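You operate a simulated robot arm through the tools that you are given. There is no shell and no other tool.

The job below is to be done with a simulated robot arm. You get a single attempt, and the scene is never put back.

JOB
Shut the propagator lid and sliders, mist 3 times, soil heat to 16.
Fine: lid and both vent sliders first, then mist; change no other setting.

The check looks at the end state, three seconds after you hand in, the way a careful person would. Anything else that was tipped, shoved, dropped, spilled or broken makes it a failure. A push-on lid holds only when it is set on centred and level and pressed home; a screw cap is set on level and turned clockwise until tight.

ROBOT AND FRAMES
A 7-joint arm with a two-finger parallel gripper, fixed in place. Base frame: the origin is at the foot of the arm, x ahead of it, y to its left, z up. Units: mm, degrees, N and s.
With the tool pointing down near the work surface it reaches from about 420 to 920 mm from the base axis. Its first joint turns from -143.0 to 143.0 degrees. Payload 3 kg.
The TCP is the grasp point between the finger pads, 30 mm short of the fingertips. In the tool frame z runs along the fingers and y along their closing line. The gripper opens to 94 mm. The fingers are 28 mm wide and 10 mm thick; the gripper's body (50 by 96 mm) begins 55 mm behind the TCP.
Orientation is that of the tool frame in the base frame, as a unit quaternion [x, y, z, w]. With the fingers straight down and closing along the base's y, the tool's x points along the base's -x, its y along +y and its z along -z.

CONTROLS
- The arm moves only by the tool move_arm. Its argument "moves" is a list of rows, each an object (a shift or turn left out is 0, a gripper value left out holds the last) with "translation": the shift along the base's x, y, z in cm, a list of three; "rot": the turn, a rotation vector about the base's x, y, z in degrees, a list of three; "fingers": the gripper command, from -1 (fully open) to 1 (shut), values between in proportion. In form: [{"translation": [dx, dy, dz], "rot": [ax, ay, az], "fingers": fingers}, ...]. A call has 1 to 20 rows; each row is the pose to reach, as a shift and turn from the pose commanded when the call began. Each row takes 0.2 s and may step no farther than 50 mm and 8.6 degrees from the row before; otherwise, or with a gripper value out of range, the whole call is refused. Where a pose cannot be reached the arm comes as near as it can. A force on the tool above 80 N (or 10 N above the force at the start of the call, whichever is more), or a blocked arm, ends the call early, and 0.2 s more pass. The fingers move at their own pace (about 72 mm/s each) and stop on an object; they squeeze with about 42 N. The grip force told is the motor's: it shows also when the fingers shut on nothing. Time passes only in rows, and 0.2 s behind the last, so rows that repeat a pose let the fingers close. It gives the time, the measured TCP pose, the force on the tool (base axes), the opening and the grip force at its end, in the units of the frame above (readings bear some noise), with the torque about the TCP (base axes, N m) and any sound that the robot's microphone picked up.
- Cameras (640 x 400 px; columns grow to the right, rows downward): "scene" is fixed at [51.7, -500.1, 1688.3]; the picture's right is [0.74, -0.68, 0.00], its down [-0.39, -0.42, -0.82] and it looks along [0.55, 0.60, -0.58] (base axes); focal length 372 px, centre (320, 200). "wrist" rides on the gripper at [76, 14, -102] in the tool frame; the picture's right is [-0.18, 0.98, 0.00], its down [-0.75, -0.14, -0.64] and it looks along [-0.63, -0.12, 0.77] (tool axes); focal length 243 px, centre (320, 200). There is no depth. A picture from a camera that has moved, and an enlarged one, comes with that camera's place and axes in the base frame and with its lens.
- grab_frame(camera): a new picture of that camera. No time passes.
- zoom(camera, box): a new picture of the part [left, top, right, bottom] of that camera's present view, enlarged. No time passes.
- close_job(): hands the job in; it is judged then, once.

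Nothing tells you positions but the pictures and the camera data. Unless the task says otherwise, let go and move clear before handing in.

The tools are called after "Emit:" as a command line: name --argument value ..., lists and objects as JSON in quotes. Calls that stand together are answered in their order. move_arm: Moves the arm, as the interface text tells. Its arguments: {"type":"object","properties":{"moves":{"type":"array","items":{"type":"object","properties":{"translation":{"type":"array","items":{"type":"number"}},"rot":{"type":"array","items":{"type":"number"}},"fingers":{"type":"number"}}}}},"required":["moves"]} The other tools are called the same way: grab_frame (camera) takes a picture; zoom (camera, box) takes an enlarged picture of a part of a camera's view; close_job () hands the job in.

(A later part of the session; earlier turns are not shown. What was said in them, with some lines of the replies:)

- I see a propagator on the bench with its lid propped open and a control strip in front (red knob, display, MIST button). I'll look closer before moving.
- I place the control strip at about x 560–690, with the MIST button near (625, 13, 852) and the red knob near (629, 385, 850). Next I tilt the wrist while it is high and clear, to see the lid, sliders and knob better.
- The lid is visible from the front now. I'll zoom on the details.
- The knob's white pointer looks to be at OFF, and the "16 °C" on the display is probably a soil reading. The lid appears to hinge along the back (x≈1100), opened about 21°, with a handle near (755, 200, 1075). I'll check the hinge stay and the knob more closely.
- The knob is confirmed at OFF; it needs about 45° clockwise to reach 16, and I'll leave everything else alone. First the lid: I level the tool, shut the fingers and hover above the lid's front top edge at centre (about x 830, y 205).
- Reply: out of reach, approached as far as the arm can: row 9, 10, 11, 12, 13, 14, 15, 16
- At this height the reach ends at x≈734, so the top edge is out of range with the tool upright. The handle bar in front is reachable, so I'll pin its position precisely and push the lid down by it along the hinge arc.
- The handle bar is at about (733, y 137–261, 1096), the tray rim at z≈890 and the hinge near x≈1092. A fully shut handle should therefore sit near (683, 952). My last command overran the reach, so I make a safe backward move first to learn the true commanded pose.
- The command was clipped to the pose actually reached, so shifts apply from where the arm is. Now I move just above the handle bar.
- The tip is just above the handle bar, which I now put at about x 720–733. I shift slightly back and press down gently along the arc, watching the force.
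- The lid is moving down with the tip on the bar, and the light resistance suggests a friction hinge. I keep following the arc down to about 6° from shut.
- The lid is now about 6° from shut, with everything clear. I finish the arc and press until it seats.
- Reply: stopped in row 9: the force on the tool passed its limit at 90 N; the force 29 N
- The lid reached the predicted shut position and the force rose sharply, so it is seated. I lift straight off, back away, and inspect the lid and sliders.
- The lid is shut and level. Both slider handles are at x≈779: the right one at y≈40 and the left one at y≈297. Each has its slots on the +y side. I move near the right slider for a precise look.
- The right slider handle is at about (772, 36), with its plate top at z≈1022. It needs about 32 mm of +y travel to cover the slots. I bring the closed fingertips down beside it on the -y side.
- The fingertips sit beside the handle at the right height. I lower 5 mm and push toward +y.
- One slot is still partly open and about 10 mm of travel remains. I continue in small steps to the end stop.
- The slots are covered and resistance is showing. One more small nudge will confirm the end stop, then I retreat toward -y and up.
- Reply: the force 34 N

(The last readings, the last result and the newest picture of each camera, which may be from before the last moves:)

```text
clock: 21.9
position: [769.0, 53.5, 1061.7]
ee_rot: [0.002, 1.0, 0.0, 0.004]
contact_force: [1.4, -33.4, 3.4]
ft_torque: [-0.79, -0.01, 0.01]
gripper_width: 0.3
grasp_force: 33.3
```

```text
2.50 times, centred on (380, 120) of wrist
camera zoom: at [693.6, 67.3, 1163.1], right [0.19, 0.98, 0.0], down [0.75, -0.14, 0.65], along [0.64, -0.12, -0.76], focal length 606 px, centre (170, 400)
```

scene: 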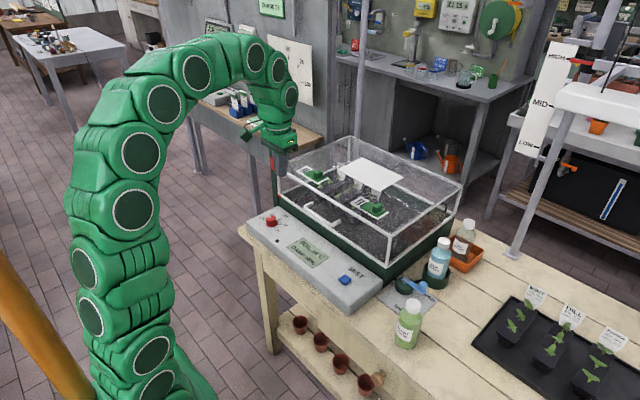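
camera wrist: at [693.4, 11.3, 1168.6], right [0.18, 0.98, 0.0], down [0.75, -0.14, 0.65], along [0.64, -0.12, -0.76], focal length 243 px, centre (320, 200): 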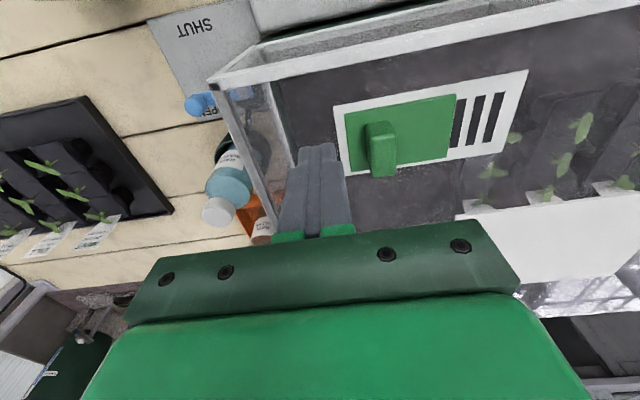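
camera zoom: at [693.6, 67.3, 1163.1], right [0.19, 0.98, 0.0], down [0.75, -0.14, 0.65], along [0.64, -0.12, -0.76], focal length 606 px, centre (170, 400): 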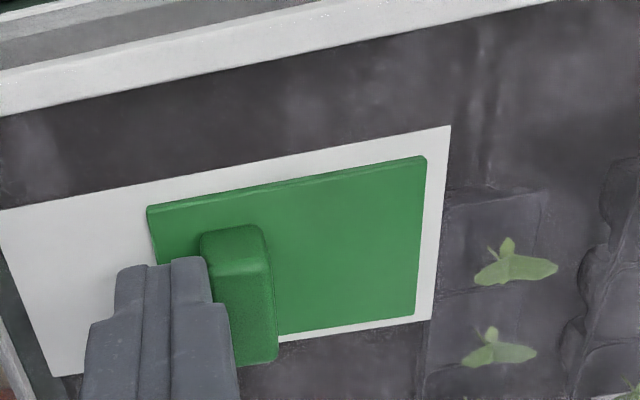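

The right slider is hard on its stop (33 N) with its slots covered. I back off, lift over, and set down beside the left slider's handle at y≈256.

Emit:
move_arm --moves '[{"translation": [0, -0.6, 0], "fingers": 1}, {"translation": [0, -1.5, 1], "fingers": 1}, {"translation": [0, -1.5, 5], "fingers": 1}, {"translation": [-2, 3, 5.5], "fingers": 1}, {"translation": [-2.5, 7.5, 5.5], "fingers": 1}, {"translation": [-2.5, 12, 5.5], "fingers": 1}, {"translation": [-2.5, 16.5, 5.5], "fingers": 1}, {"translation": [-2.5, 20, 5.5], "fingers": 1}, {"translation": [-0.5, 20, 4], "fingers": 1}, {"translation": [0.2, 20, 3], "fingers": 1}, {"translation": [0.2, 20, 3], "fingers": 1}]'

Emit:
zoom --camera "scene" --box '[280, 140, 400, 220]'

Emit:
zoom --camera "wrist" --box '[260, 40, 500, 200]'

```text
clock: 24.3
position: [772.8, 258.6, 1090.8]
ee_rot: [-0.001, 1.0, 0.0, 0.002]
contact_force: [0.0, -0.3, -0.3]
ft_torque: [0.04, 0.0, 0.0]
gripper_width: 0.1
grasp_force: 33.3
```

```text
5.00 times, centred on (340, 180) of scene
camera zoom: at [51.7, -500.1, 1688.3], right [0.74, -0.68, 0.0], down [-0.39, -0.42, -0.82], along [0.55, 0.6, -0.58], focal length 1861 px, centre (220, 300)
```

zoom: 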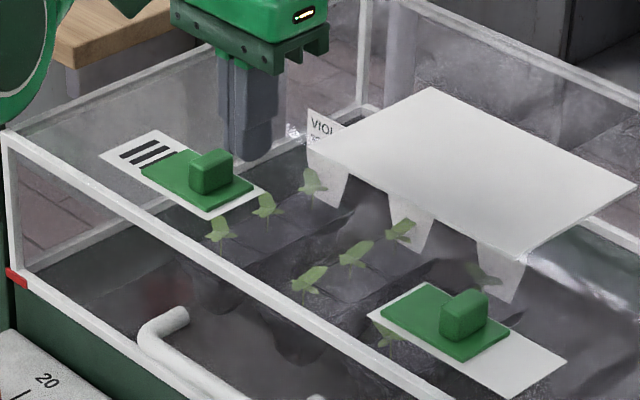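

```text
2.50 times, centred on (380, 120) of wrist
camera zoom: at [696.1, 272.0, 1192.2], right [0.18, 0.98, 0.0], down [0.75, -0.14, 0.65], along [0.64, -0.12, -0.76], focal length 606 px, centre (170, 400)
```

zoom: 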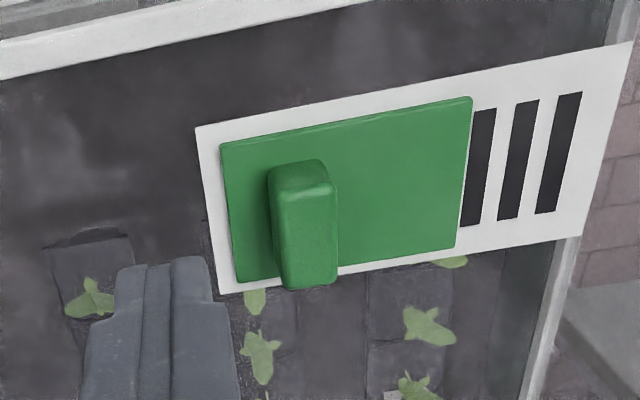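

The left handle is at about (774, 294), and I'm lined up just on its -y side. I descend and push it toward +y.

Emit:
move_arm --moves '[{"translation": [0, 0, -1.5], "fingers": 1}, {"translation": [0, 0, -2.9], "fingers": 1}, {"translation": [0, 0.8, -2.9], "fingers": 1}, {"translation": [0, 1.6, -2.9], "fingers": 1}, {"translation": [0, 2.2, -2.9], "fingers": 1}, {"translation": [0, 2.8, -2.9], "fingers": 1}, {"translation": [0, 3.4, -2.9], "fingers": 1}, {"translation": [0, 4.0, -2.9], "fingers": 1}, {"translation": [0, 4.5, -2.9], "fingers": 1}, {"translation": [0, 4.9, -2.9], "fingers": 1}, {"translation": [0, 5.1, -2.9], "fingers": 1}, {"translation": [0, 5.3, -2.9], "fingers": 1}]'

Emit:
zoom --camera "scene" --box '[280, 140, 400, 220]'

Emit:
zoom --camera "wrist" --box '[260, 40, 500, 200]'

```text
clock: 26.9
position: [772.9, 311.8, 1063.9]
ee_rot: [0.0, 1.0, 0.0, 0.004]
contact_force: [-0.8, -0.4, 0.8]
ft_torque: [-0.07, 0.0, -0.03]
gripper_width: 0.1
grasp_force: 33.1
```

```text
5.00 times, centred on (340, 180) of scene
camera zoom: at [51.7, -500.1, 1688.3], right [0.74, -0.68, 0.0], down [-0.39, -0.42, -0.82], along [0.55, 0.6, -0.58], focal length 1861 px, centre (220, 300)
```

zoom: 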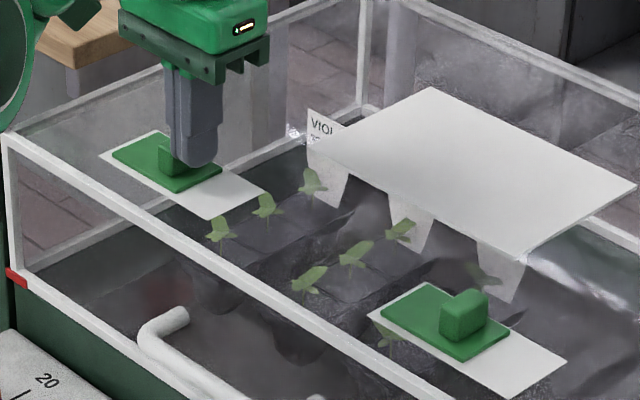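

```text
2.50 times, centred on (380, 120) of wrist
camera zoom: at [695.8, 324.1, 1164.6], right [0.18, 0.98, 0.0], down [0.75, -0.14, 0.65], along [0.64, -0.12, -0.76], focal length 606 px, centre (170, 400)
```

zoom: 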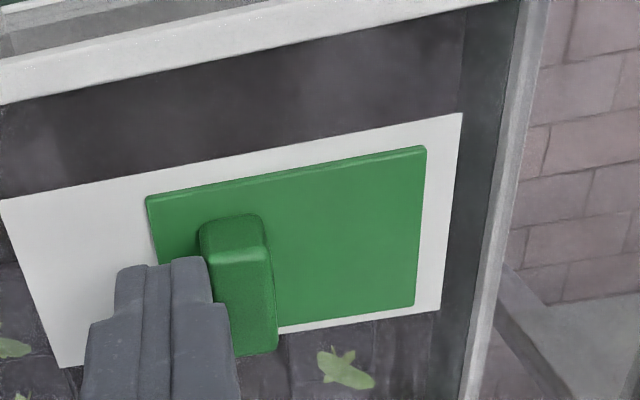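

Slots are covered here too, though the stop isn't felt yet. I nudge in small steps to the end stop.

Emit:
move_arm --moves '[{"translation": [0, 0.15, 0], "fingers": 1}, {"translation": [0, 0.3, 0], "fingers": 1}, {"translation": [0, 0.45, 0], "fingers": 1}]'

Emit:
zoom --camera "wrist" --box '[260, 40, 500, 200]'

```text
clock: 27.7
position: [773.7, 313.2, 1064.1]
ee_rot: [0.001, 1.0, 0.001, 0.002]
contact_force: [-7.1, -16.5, 1.3]
ft_torque: [-0.39, 0.22, 0.13]
gripper_width: 0.0
grasp_force: 32.6
```

```text
2.50 times, centred on (380, 120) of wrist
camera zoom: at [696.0, 327.0, 1164.8], right [0.19, 0.98, 0.0], down [0.75, -0.14, 0.65], along [0.63, -0.12, -0.76], focal length 606 px, centre (170, 400)
```

zoom: 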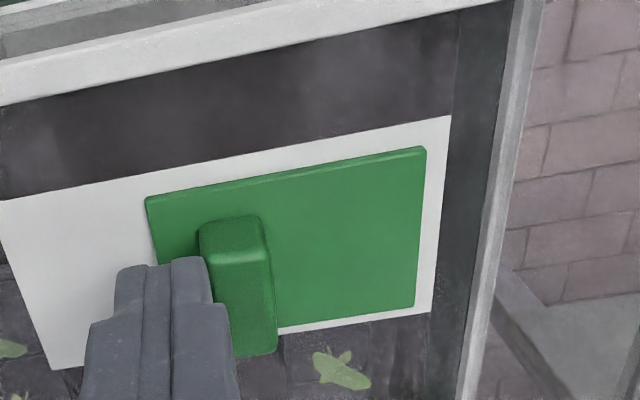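

Both sliders are now on their stops. I retreat up and away, and move to a viewpoint near the MIST button.

Emit:
move_arm --moves '[{"translation": [0, -0.6, 0], "fingers": 1}, {"translation": [0, -1.5, 1], "fingers": 1}, {"translation": [0, -1.5, 5], "fingers": 1}, {"translation": [-3, -4.5, 6], "fingers": 1}, {"translation": [-5.5, -8.3, 6], "fingers": 1}, {"translation": [-8, -12.1, 6], "fingers": 1}, {"translation": [-10.5, -15.9, 6], "fingers": 1}, {"translation": [-13, -19.7, 6], "fingers": 1}, {"translation": [-15.5, -23.5, 6], "fingers": 1}, {"translation": [-18, -27.3, 6], "fingers": 1}, {"translation": [-20.5, -31.1, 6], "fingers": 1}, {"translation": [-21.3, -35, 5], "fingers": 1}, {"translation": [-21.3, -35.3, 1], "fingers": 1}, {"translation": [-21.3, -35.3, -3.5], "fingers": 1}, {"translation": [-21.3, -35.3, -8], "fingers": 1}, {"translation": [-21.3, -35.3, -8], "fingers": 1}]'

Emit:
grab_frame --camera "scene"

Emit:
grab_frame --camera "wrist"

Emit:
zoom --camera "wrist" --box '[330, 100, 450, 180]'

Emit:
zoom --camera "scene" --box '[300, 240, 400, 310]'

```text
clock: 31.1
position: [555.8, -36.2, 981.8]
ee_rot: [0.0, 1.0, 0.001, 0.003]
contact_force: [0.1, -0.5, -0.3]
ft_torque: [-0.01, -0.04, 0.0]
gripper_width: 0.2
grasp_force: 32.8
```

```text
taken
```

scene: 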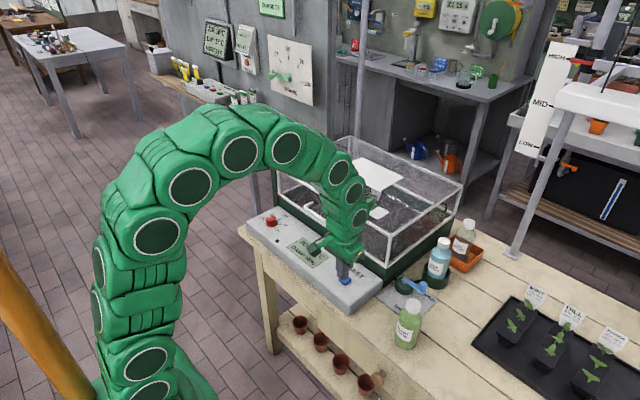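

```text
taken
camera wrist: at [480.0, -24.0, 1083.3], right [0.18, 0.98, 0.0], down [0.75, -0.14, 0.65], along [0.64, -0.12, -0.76], focal length 243 px, centre (320, 200)
```

wrist: 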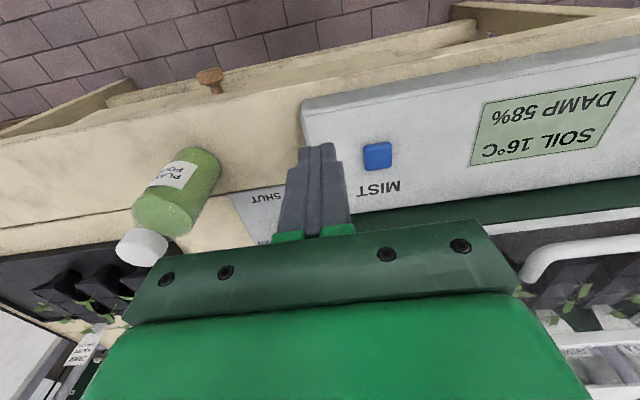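

```text
5.00 times, centred on (390, 140) of wrist
camera zoom: at [480.0, -24.0, 1083.3], right [0.18, 0.98, 0.0], down [0.75, -0.14, 0.65], along [0.64, -0.12, -0.76], focal length 1213 px, centre (-30, 500)
```

zoom: 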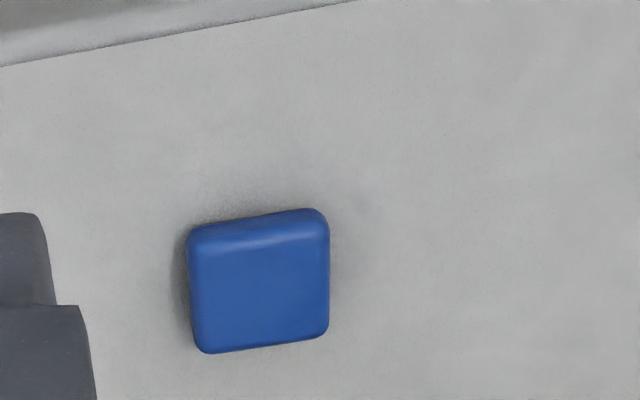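

```text
5.71 times, centred on (350, 275) of scene
camera zoom: at [51.7, -500.1, 1688.3], right [0.74, -0.68, 0.0], down [-0.39, -0.42, -0.82], along [0.55, 0.6, -0.58], focal length 2127 px, centre (149, -229)
```

zoom: 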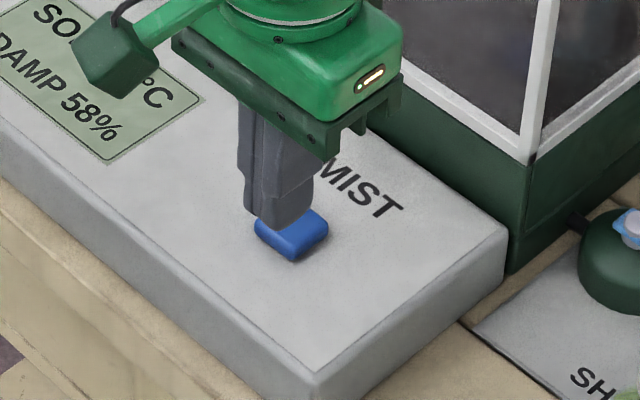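

The MIST button top is at (626, 14, 849). I move directly above it with closed fingertips.

Emit:
move_arm --moves '[{"translation": [3.5, 2.5, 0], "fingers": 1}, {"translation": [7, 5, 0], "fingers": 1}, {"translation": [7, 5, -4], "fingers": 1}, {"translation": [7, 5, -8], "fingers": 1}, {"translation": [7, 5, -9], "fingers": 1}, {"translation": [7, 5, -9], "fingers": 1}]'

Emit:
zoom --camera "scene" --box '[300, 240, 400, 310]'

Emit:
zoom --camera "wrist" --box '[250, 80, 390, 180]'

```text
clock: 32.5
position: [631.8, 11.3, 893.0]
ee_rot: [0.0, 1.0, 0.002, 0.004]
contact_force: [-0.3, -0.5, -0.3]
ft_torque: [0.01, 0.04, -0.01]
gripper_width: 0.1
grasp_force: 32.8
```

```text
5.71 times, centred on (350, 275) of scene
camera zoom: at [51.7, -500.1, 1688.3], right [0.74, -0.68, 0.0], down [-0.39, -0.42, -0.82], along [0.55, 0.6, -0.58], focal length 2127 px, centre (149, -229)
```

zoom: 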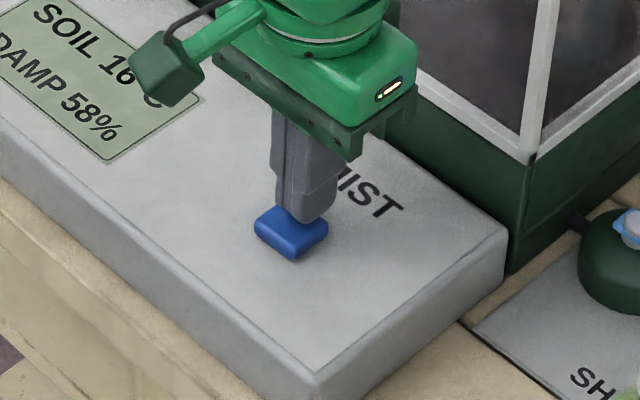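

```text
4.00 times, centred on (320, 130) of wrist
camera zoom: at [554.8, 25.1, 994.2], right [0.18, 0.98, 0.0], down [0.75, -0.14, 0.65], along [0.64, -0.12, -0.76], focal length 970 px, centre (320, 480)
```

zoom: 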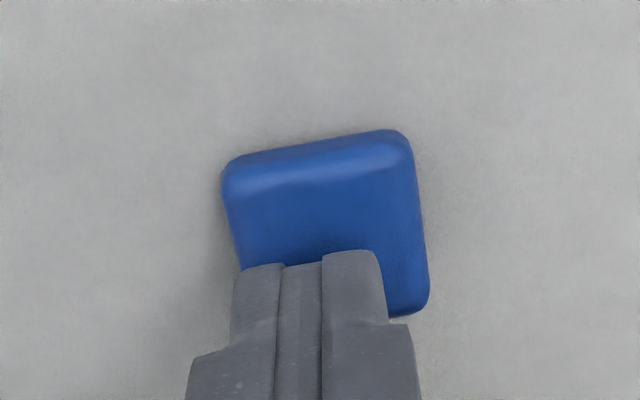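

I centre over the button and make the first press in small steps, watching force and sound.

Emit:
move_arm --moves '[{"translation": [-0.5, 0.25, 0], "fingers": 1}, {"translation": [-0.5, 0.25, -0.8], "fingers": 1}, {"translation": [-0.5, 0.25, -1.2], "fingers": 1}, {"translation": [-0.5, 0.25, -1.5], "fingers": 1}, {"translation": [-0.5, 0.25, -1.7], "fingers": 1}]'

Emit:
zoom --camera "scene" --box '[300, 240, 400, 310]'

```text
clock: 33.7
position: [624.4, 14.0, 878.1]
ee_rot: [0.0, 1.0, 0.002, 0.005]
contact_force: [8.3, 4.8, 29.8]
ft_torque: [0.17, -0.06, -0.05]
gripper_width: 0.0
grasp_force: 33.2
heard: click
```

```text
5.71 times, centred on (350, 275) of scene
camera zoom: at [51.7, -500.1, 1688.3], right [0.74, -0.68, 0.0], down [-0.39, -0.42, -0.82], along [0.55, 0.6, -0.58], focal length 2127 px, centre (149, -229)
```

zoom: 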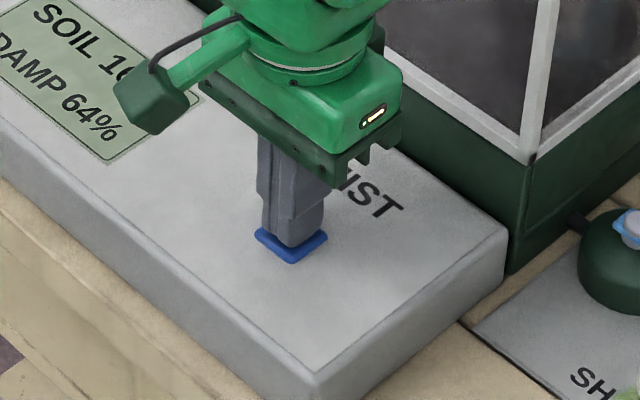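

One click heard, and the DAMP reading went from 58 to 64%. I release fully and check it.

Emit:
move_arm --moves '[{"translation": [0, 0, 0.7], "fingers": 1}, {"translation": [0, 0, 1.5], "fingers": 1}, {"translation": [0, 0, 1.5], "fingers": 1}]'

Emit:
zoom --camera "scene" --box '[280, 220, 400, 310]'

```text
clock: 34.5
position: [623.6, 14.6, 890.0]
ee_rot: [0.0, 1.0, 0.002, 0.003]
contact_force: [-0.7, 0.0, -0.5]
ft_torque: [0.01, 0.01, 0.03]
gripper_width: 0.1
grasp_force: 32.6
```

```text
4.44 times, centred on (340, 265) of scene
camera zoom: at [51.7, -500.1, 1688.3], right [0.74, -0.68, 0.0], down [-0.39, -0.42, -0.82], along [0.55, 0.6, -0.58], focal length 1654 px, centre (231, -89)
```

zoom: 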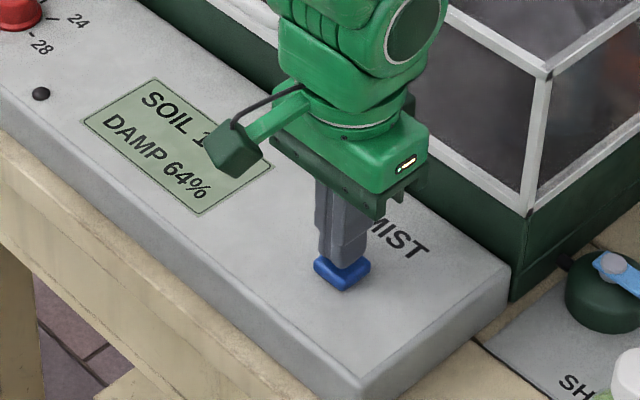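

Released, with DAMP at 64%. Second press.

Emit:
move_arm --moves '[{"translation": [0.1, 0, -0.7], "fingers": 1}, {"translation": [0.1, 0, -1.1], "fingers": 1}, {"translation": [0.1, 0, -1.35], "fingers": 1}, {"translation": [0.1, 0, -1.5], "fingers": 1}]'

Emit:
zoom --camera "scene" --box '[280, 220, 400, 310]'

```text
clock: 35.5
position: [626.7, 15.0, 877.7]
ee_rot: [0.0, 1.0, 0.002, 0.004]
contact_force: [0.7, 11.4, 31.8]
ft_torque: [0.33, 0.2, -0.07]
gripper_width: 0.0
grasp_force: 33.4
heard: click
```

```text
4.44 times, centred on (340, 265) of scene
camera zoom: at [51.7, -500.1, 1688.3], right [0.74, -0.68, 0.0], down [-0.39, -0.42, -0.82], along [0.55, 0.6, -0.58], focal length 1654 px, centre (231, -89)
```

zoom: 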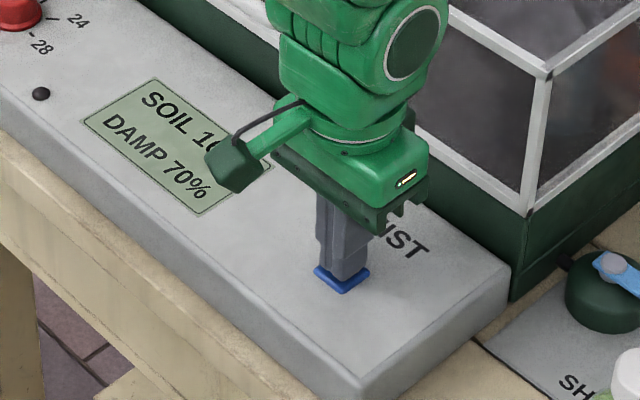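

The second click took DAMP to 70%. I release fully.

Emit:
move_arm --moves '[{"translation": [0, 0, 0.7], "fingers": 1}, {"translation": [0, 0, 1.5], "fingers": 1}, {"translation": [0, 0, 1.5], "fingers": 1}]'

Emit:
zoom --camera "scene" --box '[280, 220, 400, 310]'

```text
clock: 36.3
position: [625.7, 14.4, 889.6]
ee_rot: [0.0, 1.0, 0.0, 0.003]
contact_force: [-0.2, -0.1, 0.4]
ft_torque: [0.03, 0.02, 0.01]
gripper_width: 0.0
grasp_force: 33.1
```

```text
4.44 times, centred on (340, 265) of scene
camera zoom: at [51.7, -500.1, 1688.3], right [0.74, -0.68, 0.0], down [-0.39, -0.42, -0.82], along [0.55, 0.6, -0.58], focal length 1654 px, centre (231, -89)
```

zoom: 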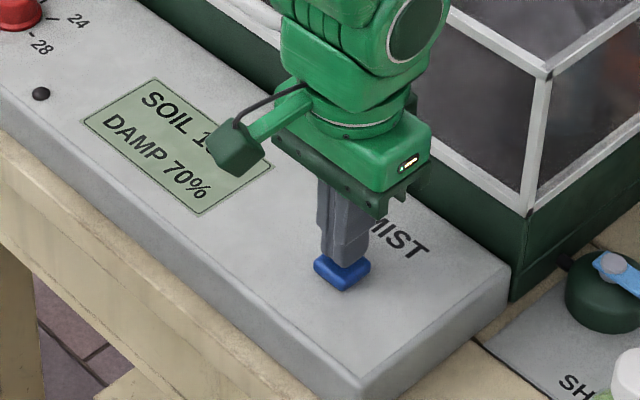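

Released at 70%. Third and last press.

Emit:
move_arm --moves '[{"translation": [0, 0, -0.7], "fingers": 1}, {"translation": [0, 0, -1.1], "fingers": 1}, {"translation": [0, 0, -1.35], "fingers": 1}, {"translation": [0, 0, -1.5], "fingers": 1}]'

Emit:
zoom --camera "scene" --box '[280, 220, 400, 310]'

```text
clock: 37.3
position: [626.2, 14.9, 878.1]
ee_rot: [0.0, 1.0, 0.0, 0.005]
contact_force: [6.4, -3.9, 28.7]
ft_torque: [-0.14, -0.02, 0.04]
gripper_width: 0.0
grasp_force: 32.7
heard: click
```

```text
4.44 times, centred on (340, 265) of scene
camera zoom: at [51.7, -500.1, 1688.3], right [0.74, -0.68, 0.0], down [-0.39, -0.42, -0.82], along [0.55, 0.6, -0.58], focal length 1654 px, centre (231, -89)
```

zoom: 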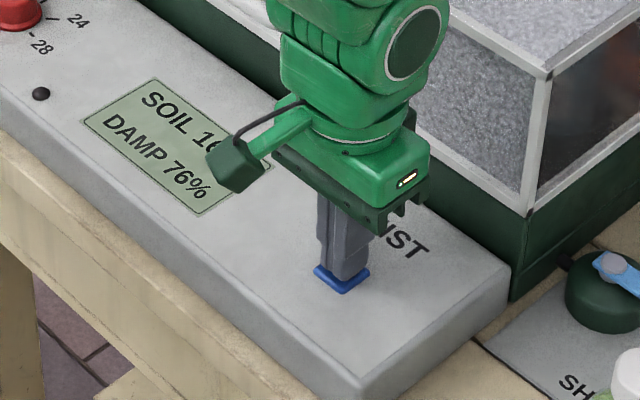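

Third click, DAMP at 76% and the lid fogged: exactly three mists. I release, rise and go to a viewpoint for the soil knob, opening the fingers on the way.

Emit:
move_arm --moves '[{"translation": [0, 0, 0.7], "fingers": 1}, {"translation": [0, 0, 2], "fingers": 1}, {"translation": [-1, 0, 6], "fingers": 1}, {"translation": [-3, 2, 10], "fingers": 1}, {"translation": [-6, 5, 12], "fingers": 1}, {"translation": [-7, 9.5, 12], "fingers": 0.3}, {"translation": [-7, 14, 12], "fingers": 0.3}, {"translation": [-7, 18.5, 12], "fingers": 0.3}, {"translation": [-7, 23, 12], "fingers": 0.3}, {"translation": [-7, 27.5, 12], "fingers": 0.3}, {"translation": [-7, 30.5, 12], "fingers": 0.3}, {"translation": [-7, 30.5, 12], "fingers": 0.3}]'

Emit:
grab_frame --camera "wrist"

Emit:
grab_frame --camera "scene"

Emit:
zoom --camera "scene" --box '[240, 200, 320, 250]'

```text
clock: 39.9
position: [555.7, 321.0, 995.6]
ee_rot: [0.001, 1.0, 0.001, 0.004]
contact_force: [0.0, 0.1, 0.8]
ft_torque: [-0.02, -0.02, -0.01]
gripper_width: 32.8
grasp_force: 0.0
```

```text
taken
camera wrist: at [478.4, 334.2, 1097.2], right [0.18, 0.98, 0.0], down [0.75, -0.14, 0.65], along [0.64, -0.12, -0.76], focal length 243 px, centre (320, 200)
```

wrist: 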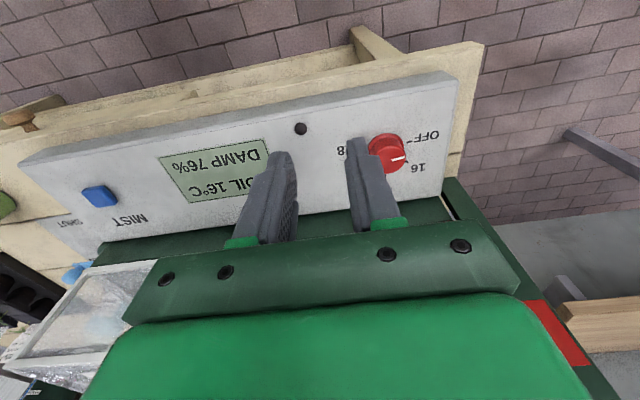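

```text
taken
```

scene: 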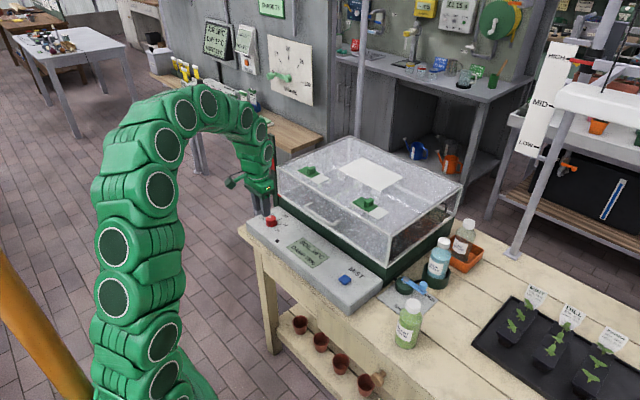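

```text
8.00 times, centred on (280, 225) of scene
camera zoom: at [51.7, -500.1, 1688.3], right [0.74, -0.68, 0.0], down [-0.39, -0.42, -0.82], along [0.55, 0.6, -0.58], focal length 2978 px, centre (640, 0)
```

zoom: 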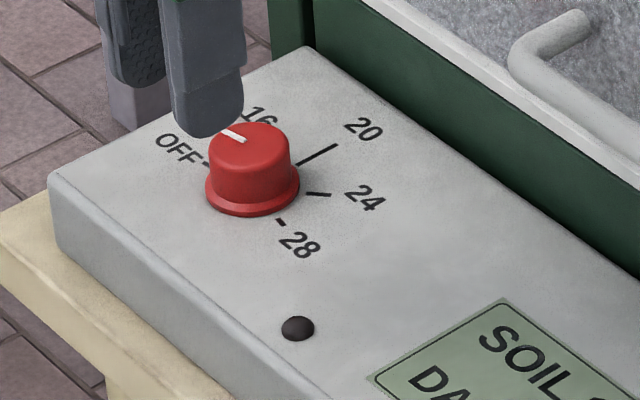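

I need the knob's exact position, so I zoom with the wrist camera.

Emit:
zoom --camera "wrist" --box '[340, 110, 460, 190]'

```text
5.00 times, centred on (400, 150) of wrist
camera zoom: at [478.4, 334.2, 1097.2], right [0.18, 0.98, 0.0], down [0.75, -0.14, 0.65], along [0.64, -0.12, -0.76], focal length 1213 px, centre (-80, 450)
```

zoom: 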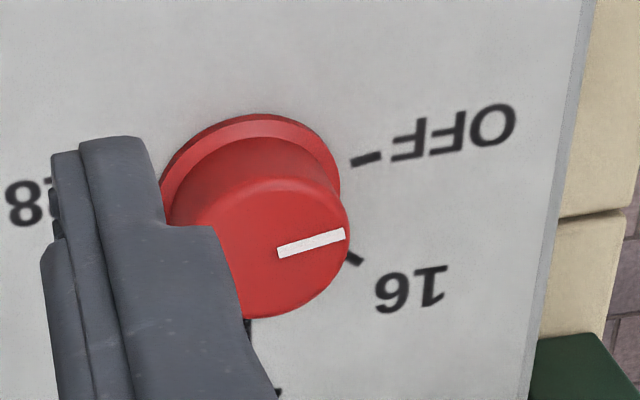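

The knob's top centre is at (629.5, 386, 869), about 31 mm across and pointing at OFF. I move above it with the fingers open 60 mm.

Emit:
move_arm --moves '[{"translation": [3, 3, 0], "fingers": -0.28}, {"translation": [6, 6, 0], "fingers": -0.28}, {"translation": [7.4, 6.5, -3.5], "fingers": -0.28}, {"translation": [7.4, 6.5, -6], "fingers": -0.28}, {"translation": [7.4, 6.5, -6], "fingers": -0.28}]'

Emit:
zoom --camera "wrist" --box '[240, 60, 400, 170]'

Emit:
zoom --camera "scene" --box '[240, 180, 320, 240]'

```text
clock: 41.1
position: [629.5, 382.6, 934.9]
ee_rot: [0.0, 1.0, 0.001, 0.003]
contact_force: [-0.4, -1.1, -0.1]
ft_torque: [0.01, 0.0, 0.02]
gripper_width: 60.1
grasp_force: 0.1
```

```text
3.64 times, centred on (320, 115) of wrist
camera zoom: at [553.2, 396.3, 1036.1], right [0.18, 0.98, 0.0], down [0.75, -0.14, 0.65], along [0.64, -0.12, -0.76], focal length 882 px, centre (320, 509)
```

zoom: 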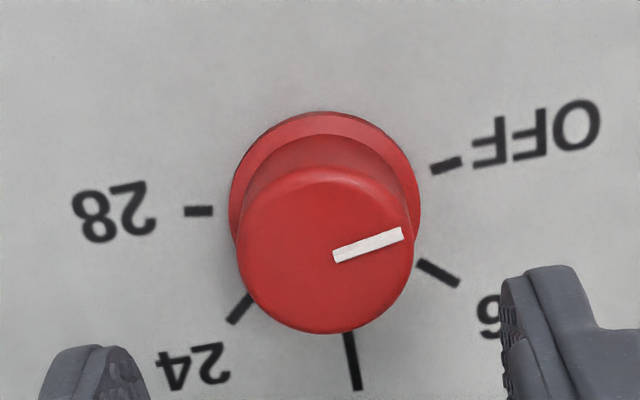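

```text
6.67 times, centred on (280, 210) of scene
camera zoom: at [51.7, -500.1, 1688.3], right [0.74, -0.68, 0.0], down [-0.39, -0.42, -0.82], along [0.55, 0.6, -0.58], focal length 2482 px, centre (587, 133)
```

zoom: 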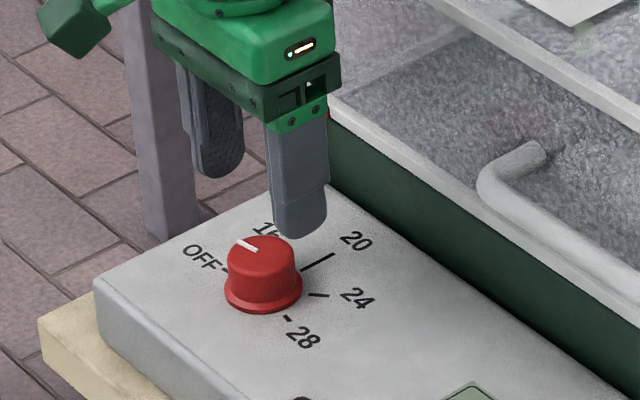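

The knob centre agrees, at about (628, 384.5). I descend around it and close the grip.

Emit:
move_arm --moves '[{"translation": [-0.15, 0.15, -1.5], "fingers": -0.28}, {"translation": [-0.15, 0.15, -3], "fingers": -0.28}, {"translation": [-0.15, 0.15, -4.4], "fingers": -0.28}, {"translation": [-0.15, 0.15, -5.0], "fingers": -0.28}, {"translation": [-0.15, 0.15, -5.0], "fingers": -0.28}]'

Emit:
zoom --camera "scene" --box '[240, 180, 320, 240]'

Emit:
zoom --camera "wrist" --box '[240, 60, 400, 170]'

```text
clock: 42.3
position: [628.9, 386.1, 884.1]
ee_rot: [-0.001, 1.0, 0.001, 0.002]
contact_force: [0.2, 0.3, 0.0]
ft_torque: [0.03, 0.05, 0.0]
gripper_width: 60.1
grasp_force: 0.0
```

```text
6.67 times, centred on (280, 210) of scene
camera zoom: at [51.7, -500.1, 1688.3], right [0.74, -0.68, 0.0], down [-0.39, -0.42, -0.82], along [0.55, 0.6, -0.58], focal length 2482 px, centre (587, 133)
```

zoom: 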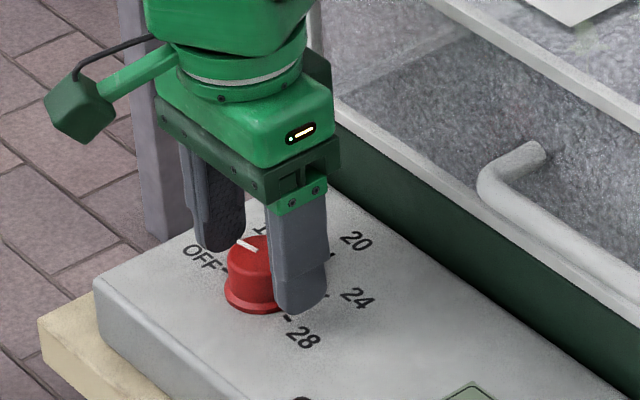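

```text
3.64 times, centred on (320, 115) of wrist
camera zoom: at [551.1, 398.9, 985.6], right [0.18, 0.98, 0.0], down [0.75, -0.14, 0.65], along [0.64, -0.12, -0.76], focal length 882 px, centre (320, 509)
```

zoom: 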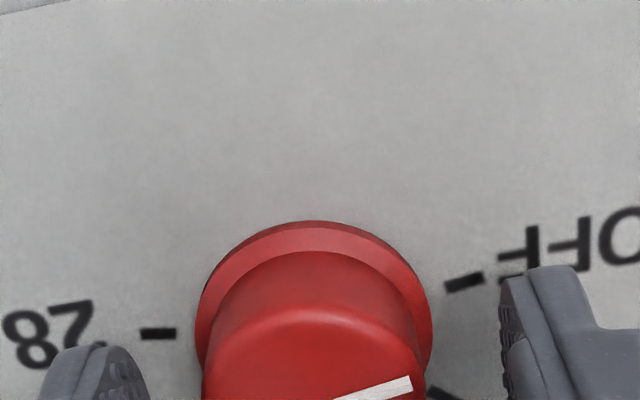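

The fingers straddle the knob above its flange. I close the grip gently.

Emit:
move_arm --moves '[{"fingers": 0.2}, {"fingers": 0.5}, {"fingers": 1}, {"fingers": 1}]'

Emit:
zoom --camera "scene" --box '[240, 180, 320, 240]'

```text
clock: 43.3
position: [627.2, 385.3, 882.9]
ee_rot: [0.001, 1.0, 0.001, 0.002]
contact_force: [-2.0, -19.8, 2.8]
ft_torque: [-0.52, 0.06, 0.0]
gripper_width: 35.1
grasp_force: 44.4
```

```text
6.67 times, centred on (280, 210) of scene
camera zoom: at [51.7, -500.1, 1688.3], right [0.74, -0.68, 0.0], down [-0.39, -0.42, -0.82], along [0.55, 0.6, -0.58], focal length 2482 px, centre (587, 133)
```

zoom: 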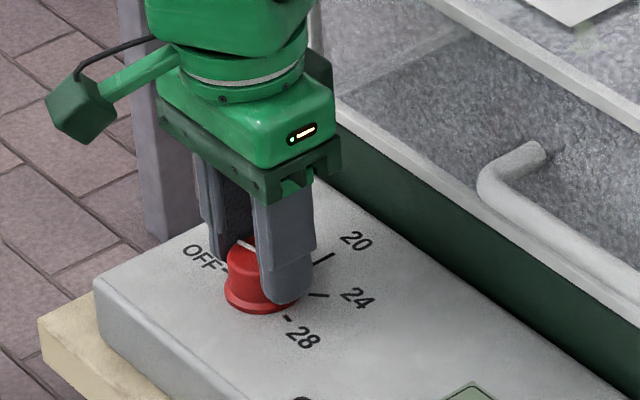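

Grip is firm at 35 mm. I turn clockwise (negative about z) by 45° in small steps, easing the slight sideways load.

Emit:
move_arm --moves '[{"translation": [0, -0.15, 0], "fingers": 1}, {"translation": [0, -0.15, 0], "rot": [0, 0, -8], "fingers": 1}, {"translation": [0, -0.15, 0], "rot": [0, 0, -16], "fingers": 1}, {"translation": [0, -0.15, 0], "rot": [0, 0, -24], "fingers": 1}, {"translation": [0, -0.15, 0], "rot": [0, 0, -32], "fingers": 1}, {"translation": [0, -0.15, 0], "rot": [0, 0, -39], "fingers": 1}, {"translation": [0, -0.15, 0], "rot": [0, 0, -45], "fingers": 1}, {"translation": [0, -0.15, 0], "rot": [0, 0, -45], "fingers": 1}]'

Emit:
zoom --camera "scene" --box '[240, 180, 320, 240]'

Emit:
zoom --camera "wrist" --box '[220, 60, 420, 200]'

```text
clock: 45.1
position: [627.2, 383.8, 885.5]
ee_rot: [0.383, 0.924, 0.0, 0.003]
contact_force: [5.2, 6.8, -30.1]
ft_torque: [0.05, -0.23, -0.02]
gripper_width: 35.2
grasp_force: 44.8
```

```text
6.67 times, centred on (280, 210) of scene
camera zoom: at [51.7, -500.1, 1688.3], right [0.74, -0.68, 0.0], down [-0.39, -0.42, -0.82], along [0.55, 0.6, -0.58], focal length 2482 px, centre (587, 133)
```

zoom: 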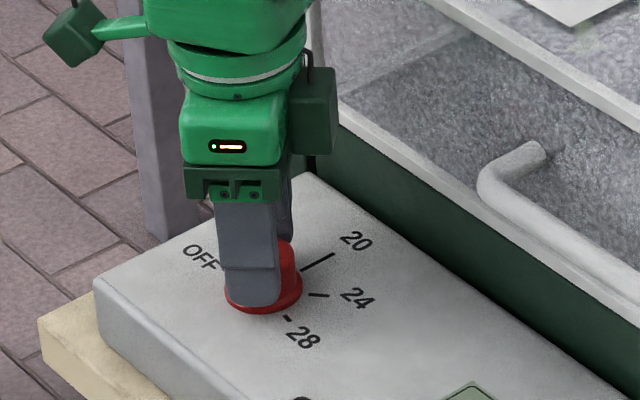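

```text
2.86 times, centred on (320, 130) of wrist
camera zoom: at [583.3, 448.4, 987.0], right [0.83, 0.56, 0.0], down [0.43, -0.63, 0.65], along [0.37, -0.53, -0.76], focal length 693 px, centre (320, 400)
```

zoom: 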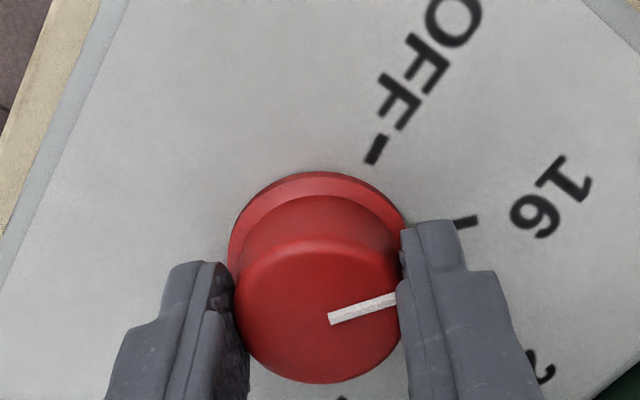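

The pointer is now parallel to the 16 tick. I ease the small upward pull, then open the fingers to check.

Emit:
move_arm --moves '[{"translation": [0, 0, -0.2], "fingers": 1}, {"translation": [0, 0, -0.2], "fingers": 0.1}, {"translation": [0, 0, -0.2], "fingers": -0.2}, {"translation": [0, 0, -0.2], "fingers": -0.28}]'

Emit:
zoom --camera "wrist" --box '[220, 60, 420, 200]'

```text
clock: 46.1
position: [629.6, 383.7, 884.5]
ee_rot: [0.383, 0.924, 0.0, 0.004]
contact_force: [-0.5, 0.2, -0.2]
ft_torque: [0.02, -0.03, -0.02]
gripper_width: 60.1
grasp_force: 0.0
```

```text
2.86 times, centred on (320, 130) of wrist
camera zoom: at [583.2, 448.0, 985.7], right [0.83, 0.56, 0.0], down [0.43, -0.63, 0.65], along [0.37, -0.53, -0.76], focal length 693 px, centre (320, 400)
```

zoom: 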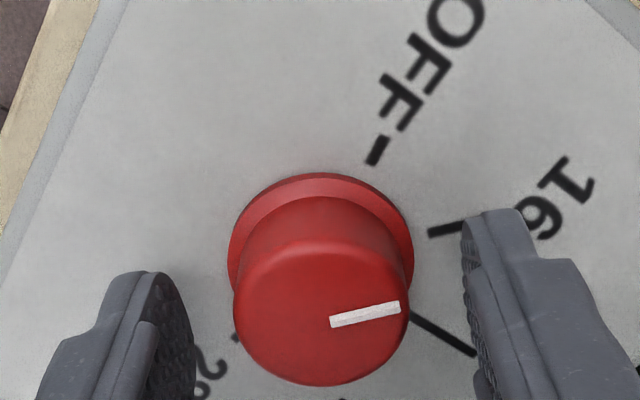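

Released; the pointer looks very close to the 16 tick. I rise straight up to verify from a clear view.

Emit:
move_arm --moves '[{"translation": [0, 0, 2], "fingers": -0.28}, {"translation": [0, 0, 5], "fingers": -0.28}, {"translation": [0, 0, 7.5], "fingers": -0.28}, {"translation": [0, 0, 7.5], "fingers": -0.28}]'

Emit:
zoom --camera "wrist" --box '[240, 40, 400, 150]'

Emit:
zoom --camera "scene" --box '[245, 195, 305, 240]'

```text
clock: 47.1
position: [628.7, 384.4, 960.6]
ee_rot: [0.382, 0.924, 0.0, 0.003]
contact_force: [0.0, 0.2, -0.4]
ft_torque: [0.01, -0.01, -0.01]
gripper_width: 60.3
grasp_force: 0.0
```

```text
3.64 times, centred on (320, 95) of wrist
camera zoom: at [584.9, 448.0, 1060.7], right [0.83, 0.56, 0.0], down [0.43, -0.63, 0.65], along [0.37, -0.53, -0.76], focal length 882 px, centre (320, 582)
```

zoom: 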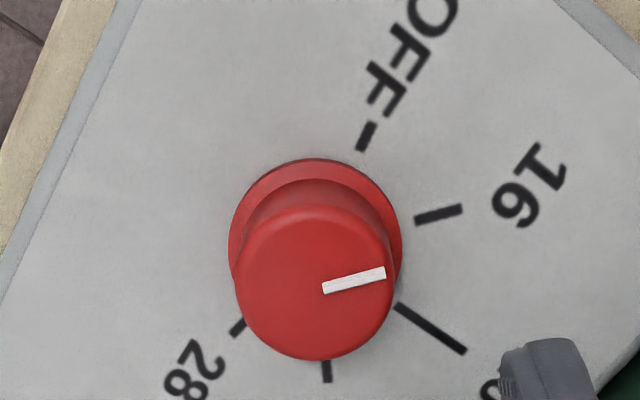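

```text
8.89 times, centred on (275, 218) of scene
camera zoom: at [51.7, -500.1, 1688.3], right [0.74, -0.68, 0.0], down [-0.39, -0.42, -0.82], along [0.55, 0.6, -0.58], focal length 3309 px, centre (720, 44)
```

zoom: 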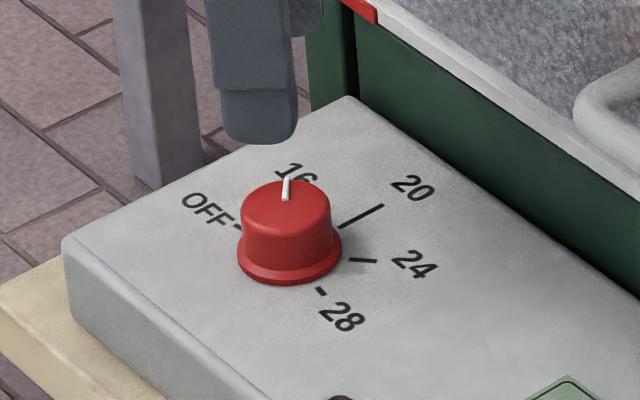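

The pointer lies on 16. I rotate the tool back, move clear and check the whole scene.

Emit:
move_arm --moves '[{"translation": [-1, 0, 3], "rot": [0, 0, 8], "fingers": -0.28}, {"translation": [-3, -1, 7], "rot": [0, 0, 16], "fingers": -0.28}, {"translation": [-6, -3, 10], "rot": [0, 0, 24], "fingers": -0.28}, {"translation": [-9, -6, 12.5], "rot": [0, 0, 32], "fingers": -0.28}, {"translation": [-12, -9, 15], "rot": [0, 0, 39], "fingers": -0.28}, {"translation": [-15, -12, 17], "rot": [0, 0, 45], "fingers": -0.28}, {"translation": [-17, -15, 20], "rot": [0, 0, 45], "fingers": -0.28}, {"translation": [-17, -18, 23], "rot": [0, 0, 45], "fingers": -0.28}, {"translation": [-17, -18, 26], "rot": [0, 0, 45], "fingers": -0.28}, {"translation": [-17, -18, 26], "rot": [0, 0, 45], "fingers": -0.28}]'

Emit:
grab_frame --camera "scene"

Emit:
grab_frame --camera "wrist"

Emit:
zoom --camera "scene" --box '[240, 120, 480, 300]'

Emit:
zoom --camera "scene" --box '[290, 150, 400, 220]'

Emit:
zoom --camera "scene" --box '[250, 200, 310, 240]'

```text
clock: 49.3
position: [457.3, 203.9, 1222.5]
ee_rot: [0.0, 1.0, 0.0, 0.003]
contact_force: [-0.1, -1.1, 0.0]
ft_torque: [0.02, -0.01, 0.03]
gripper_width: 60.3
grasp_force: 0.0
```

```text
taken
```

scene: 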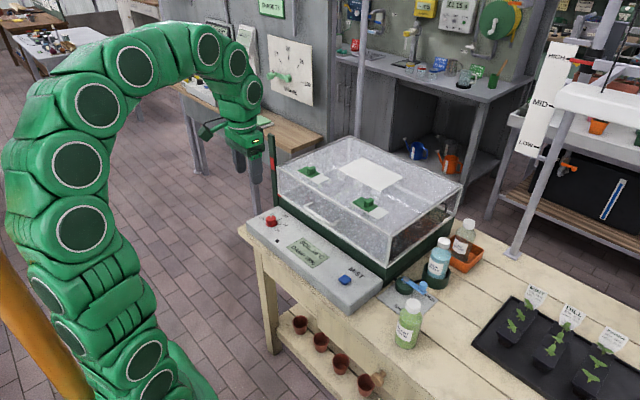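

```text
taken
camera wrist: at [380.4, 217.6, 1323.5], right [0.18, 0.98, 0.0], down [0.75, -0.14, 0.65], along [0.64, -0.12, -0.76], focal length 243 px, centre (320, 200)
```

wrist: 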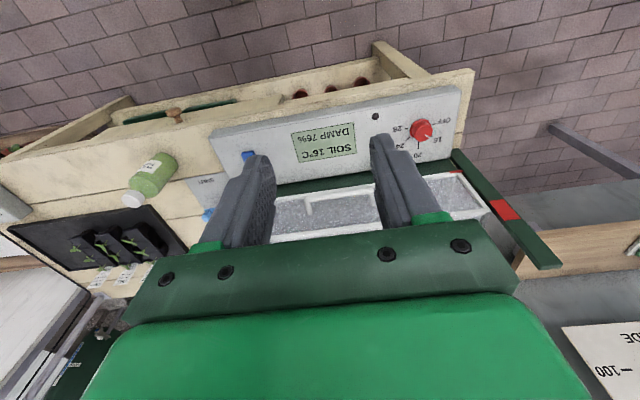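

```text
2.22 times, centred on (360, 210) of scene
camera zoom: at [51.7, -500.1, 1688.3], right [0.74, -0.68, 0.0], down [-0.39, -0.42, -0.82], along [0.55, 0.6, -0.58], focal length 827 px, centre (231, 178)
```

zoom: 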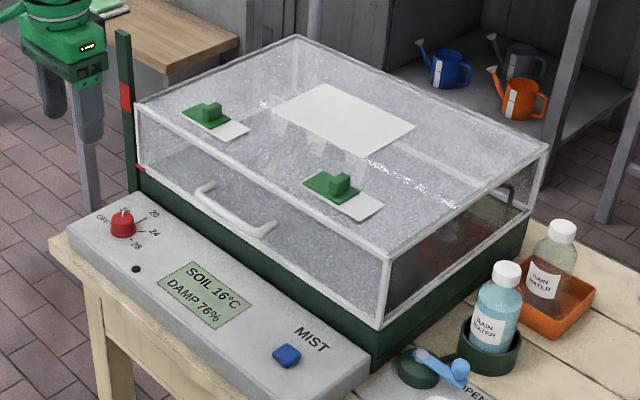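

```text
5.71 times, centred on (345, 185) of scene
camera zoom: at [51.7, -500.1, 1688.3], right [0.74, -0.68, 0.0], down [-0.39, -0.42, -0.82], along [0.55, 0.6, -0.58], focal length 2127 px, centre (177, 286)
```

zoom: 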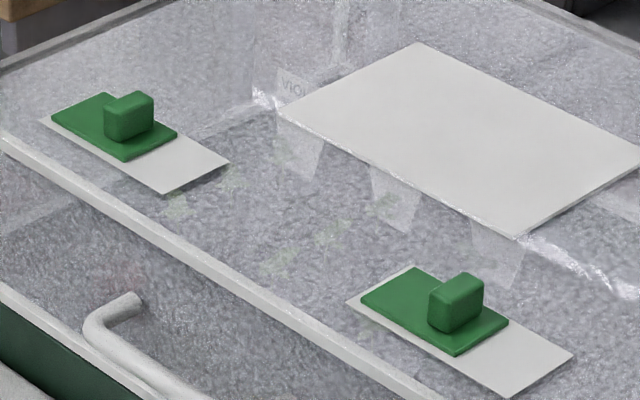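

```text
10.00 times, centred on (280, 220) of scene
camera zoom: at [51.7, -500.1, 1688.3], right [0.74, -0.68, 0.0], down [-0.39, -0.42, -0.82], along [0.55, 0.6, -0.58], focal length 3722 px, centre (720, 0)
```

zoom: 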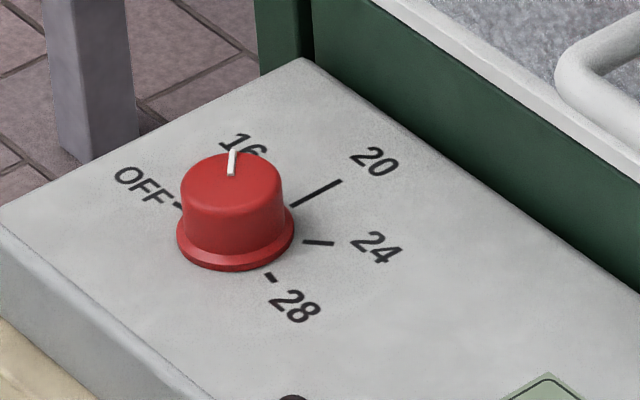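

The lid is down and level on the tray, both sliders cover their slots, and DAMP reads 76% after three presses. The knob points at 16, nothing else has moved, and the arm is clear, so I'm handing in.

Emit:
close_job

```text
The job is handed in.
```

The propagator lid and both vent sliders are shut, it has been misted three times, and the soil heat knob is turned to 16. I handed the job in but don't have the check's result.

- **Lid:** I pushed it down by its handle until it seated on the tray, where it sits level.
- **Vent sliders:** both are pushed to their end stops and cover their slots.
- **Mist:** I pressed the button three times after the lid and sliders were shut. Each press clicked, and the damp reading rose from 58% to 76%.
- **Soil heat:** the knob was at OFF, even though the display already read 16 °C. I took that to be the current soil temperature and turned the knob clockwise to 16. The pointer is within a couple of degrees of the mark.

I changed no other settings. Nothing was knocked or spilled that I could see in the last pictures, and the arm is clear of the bench.
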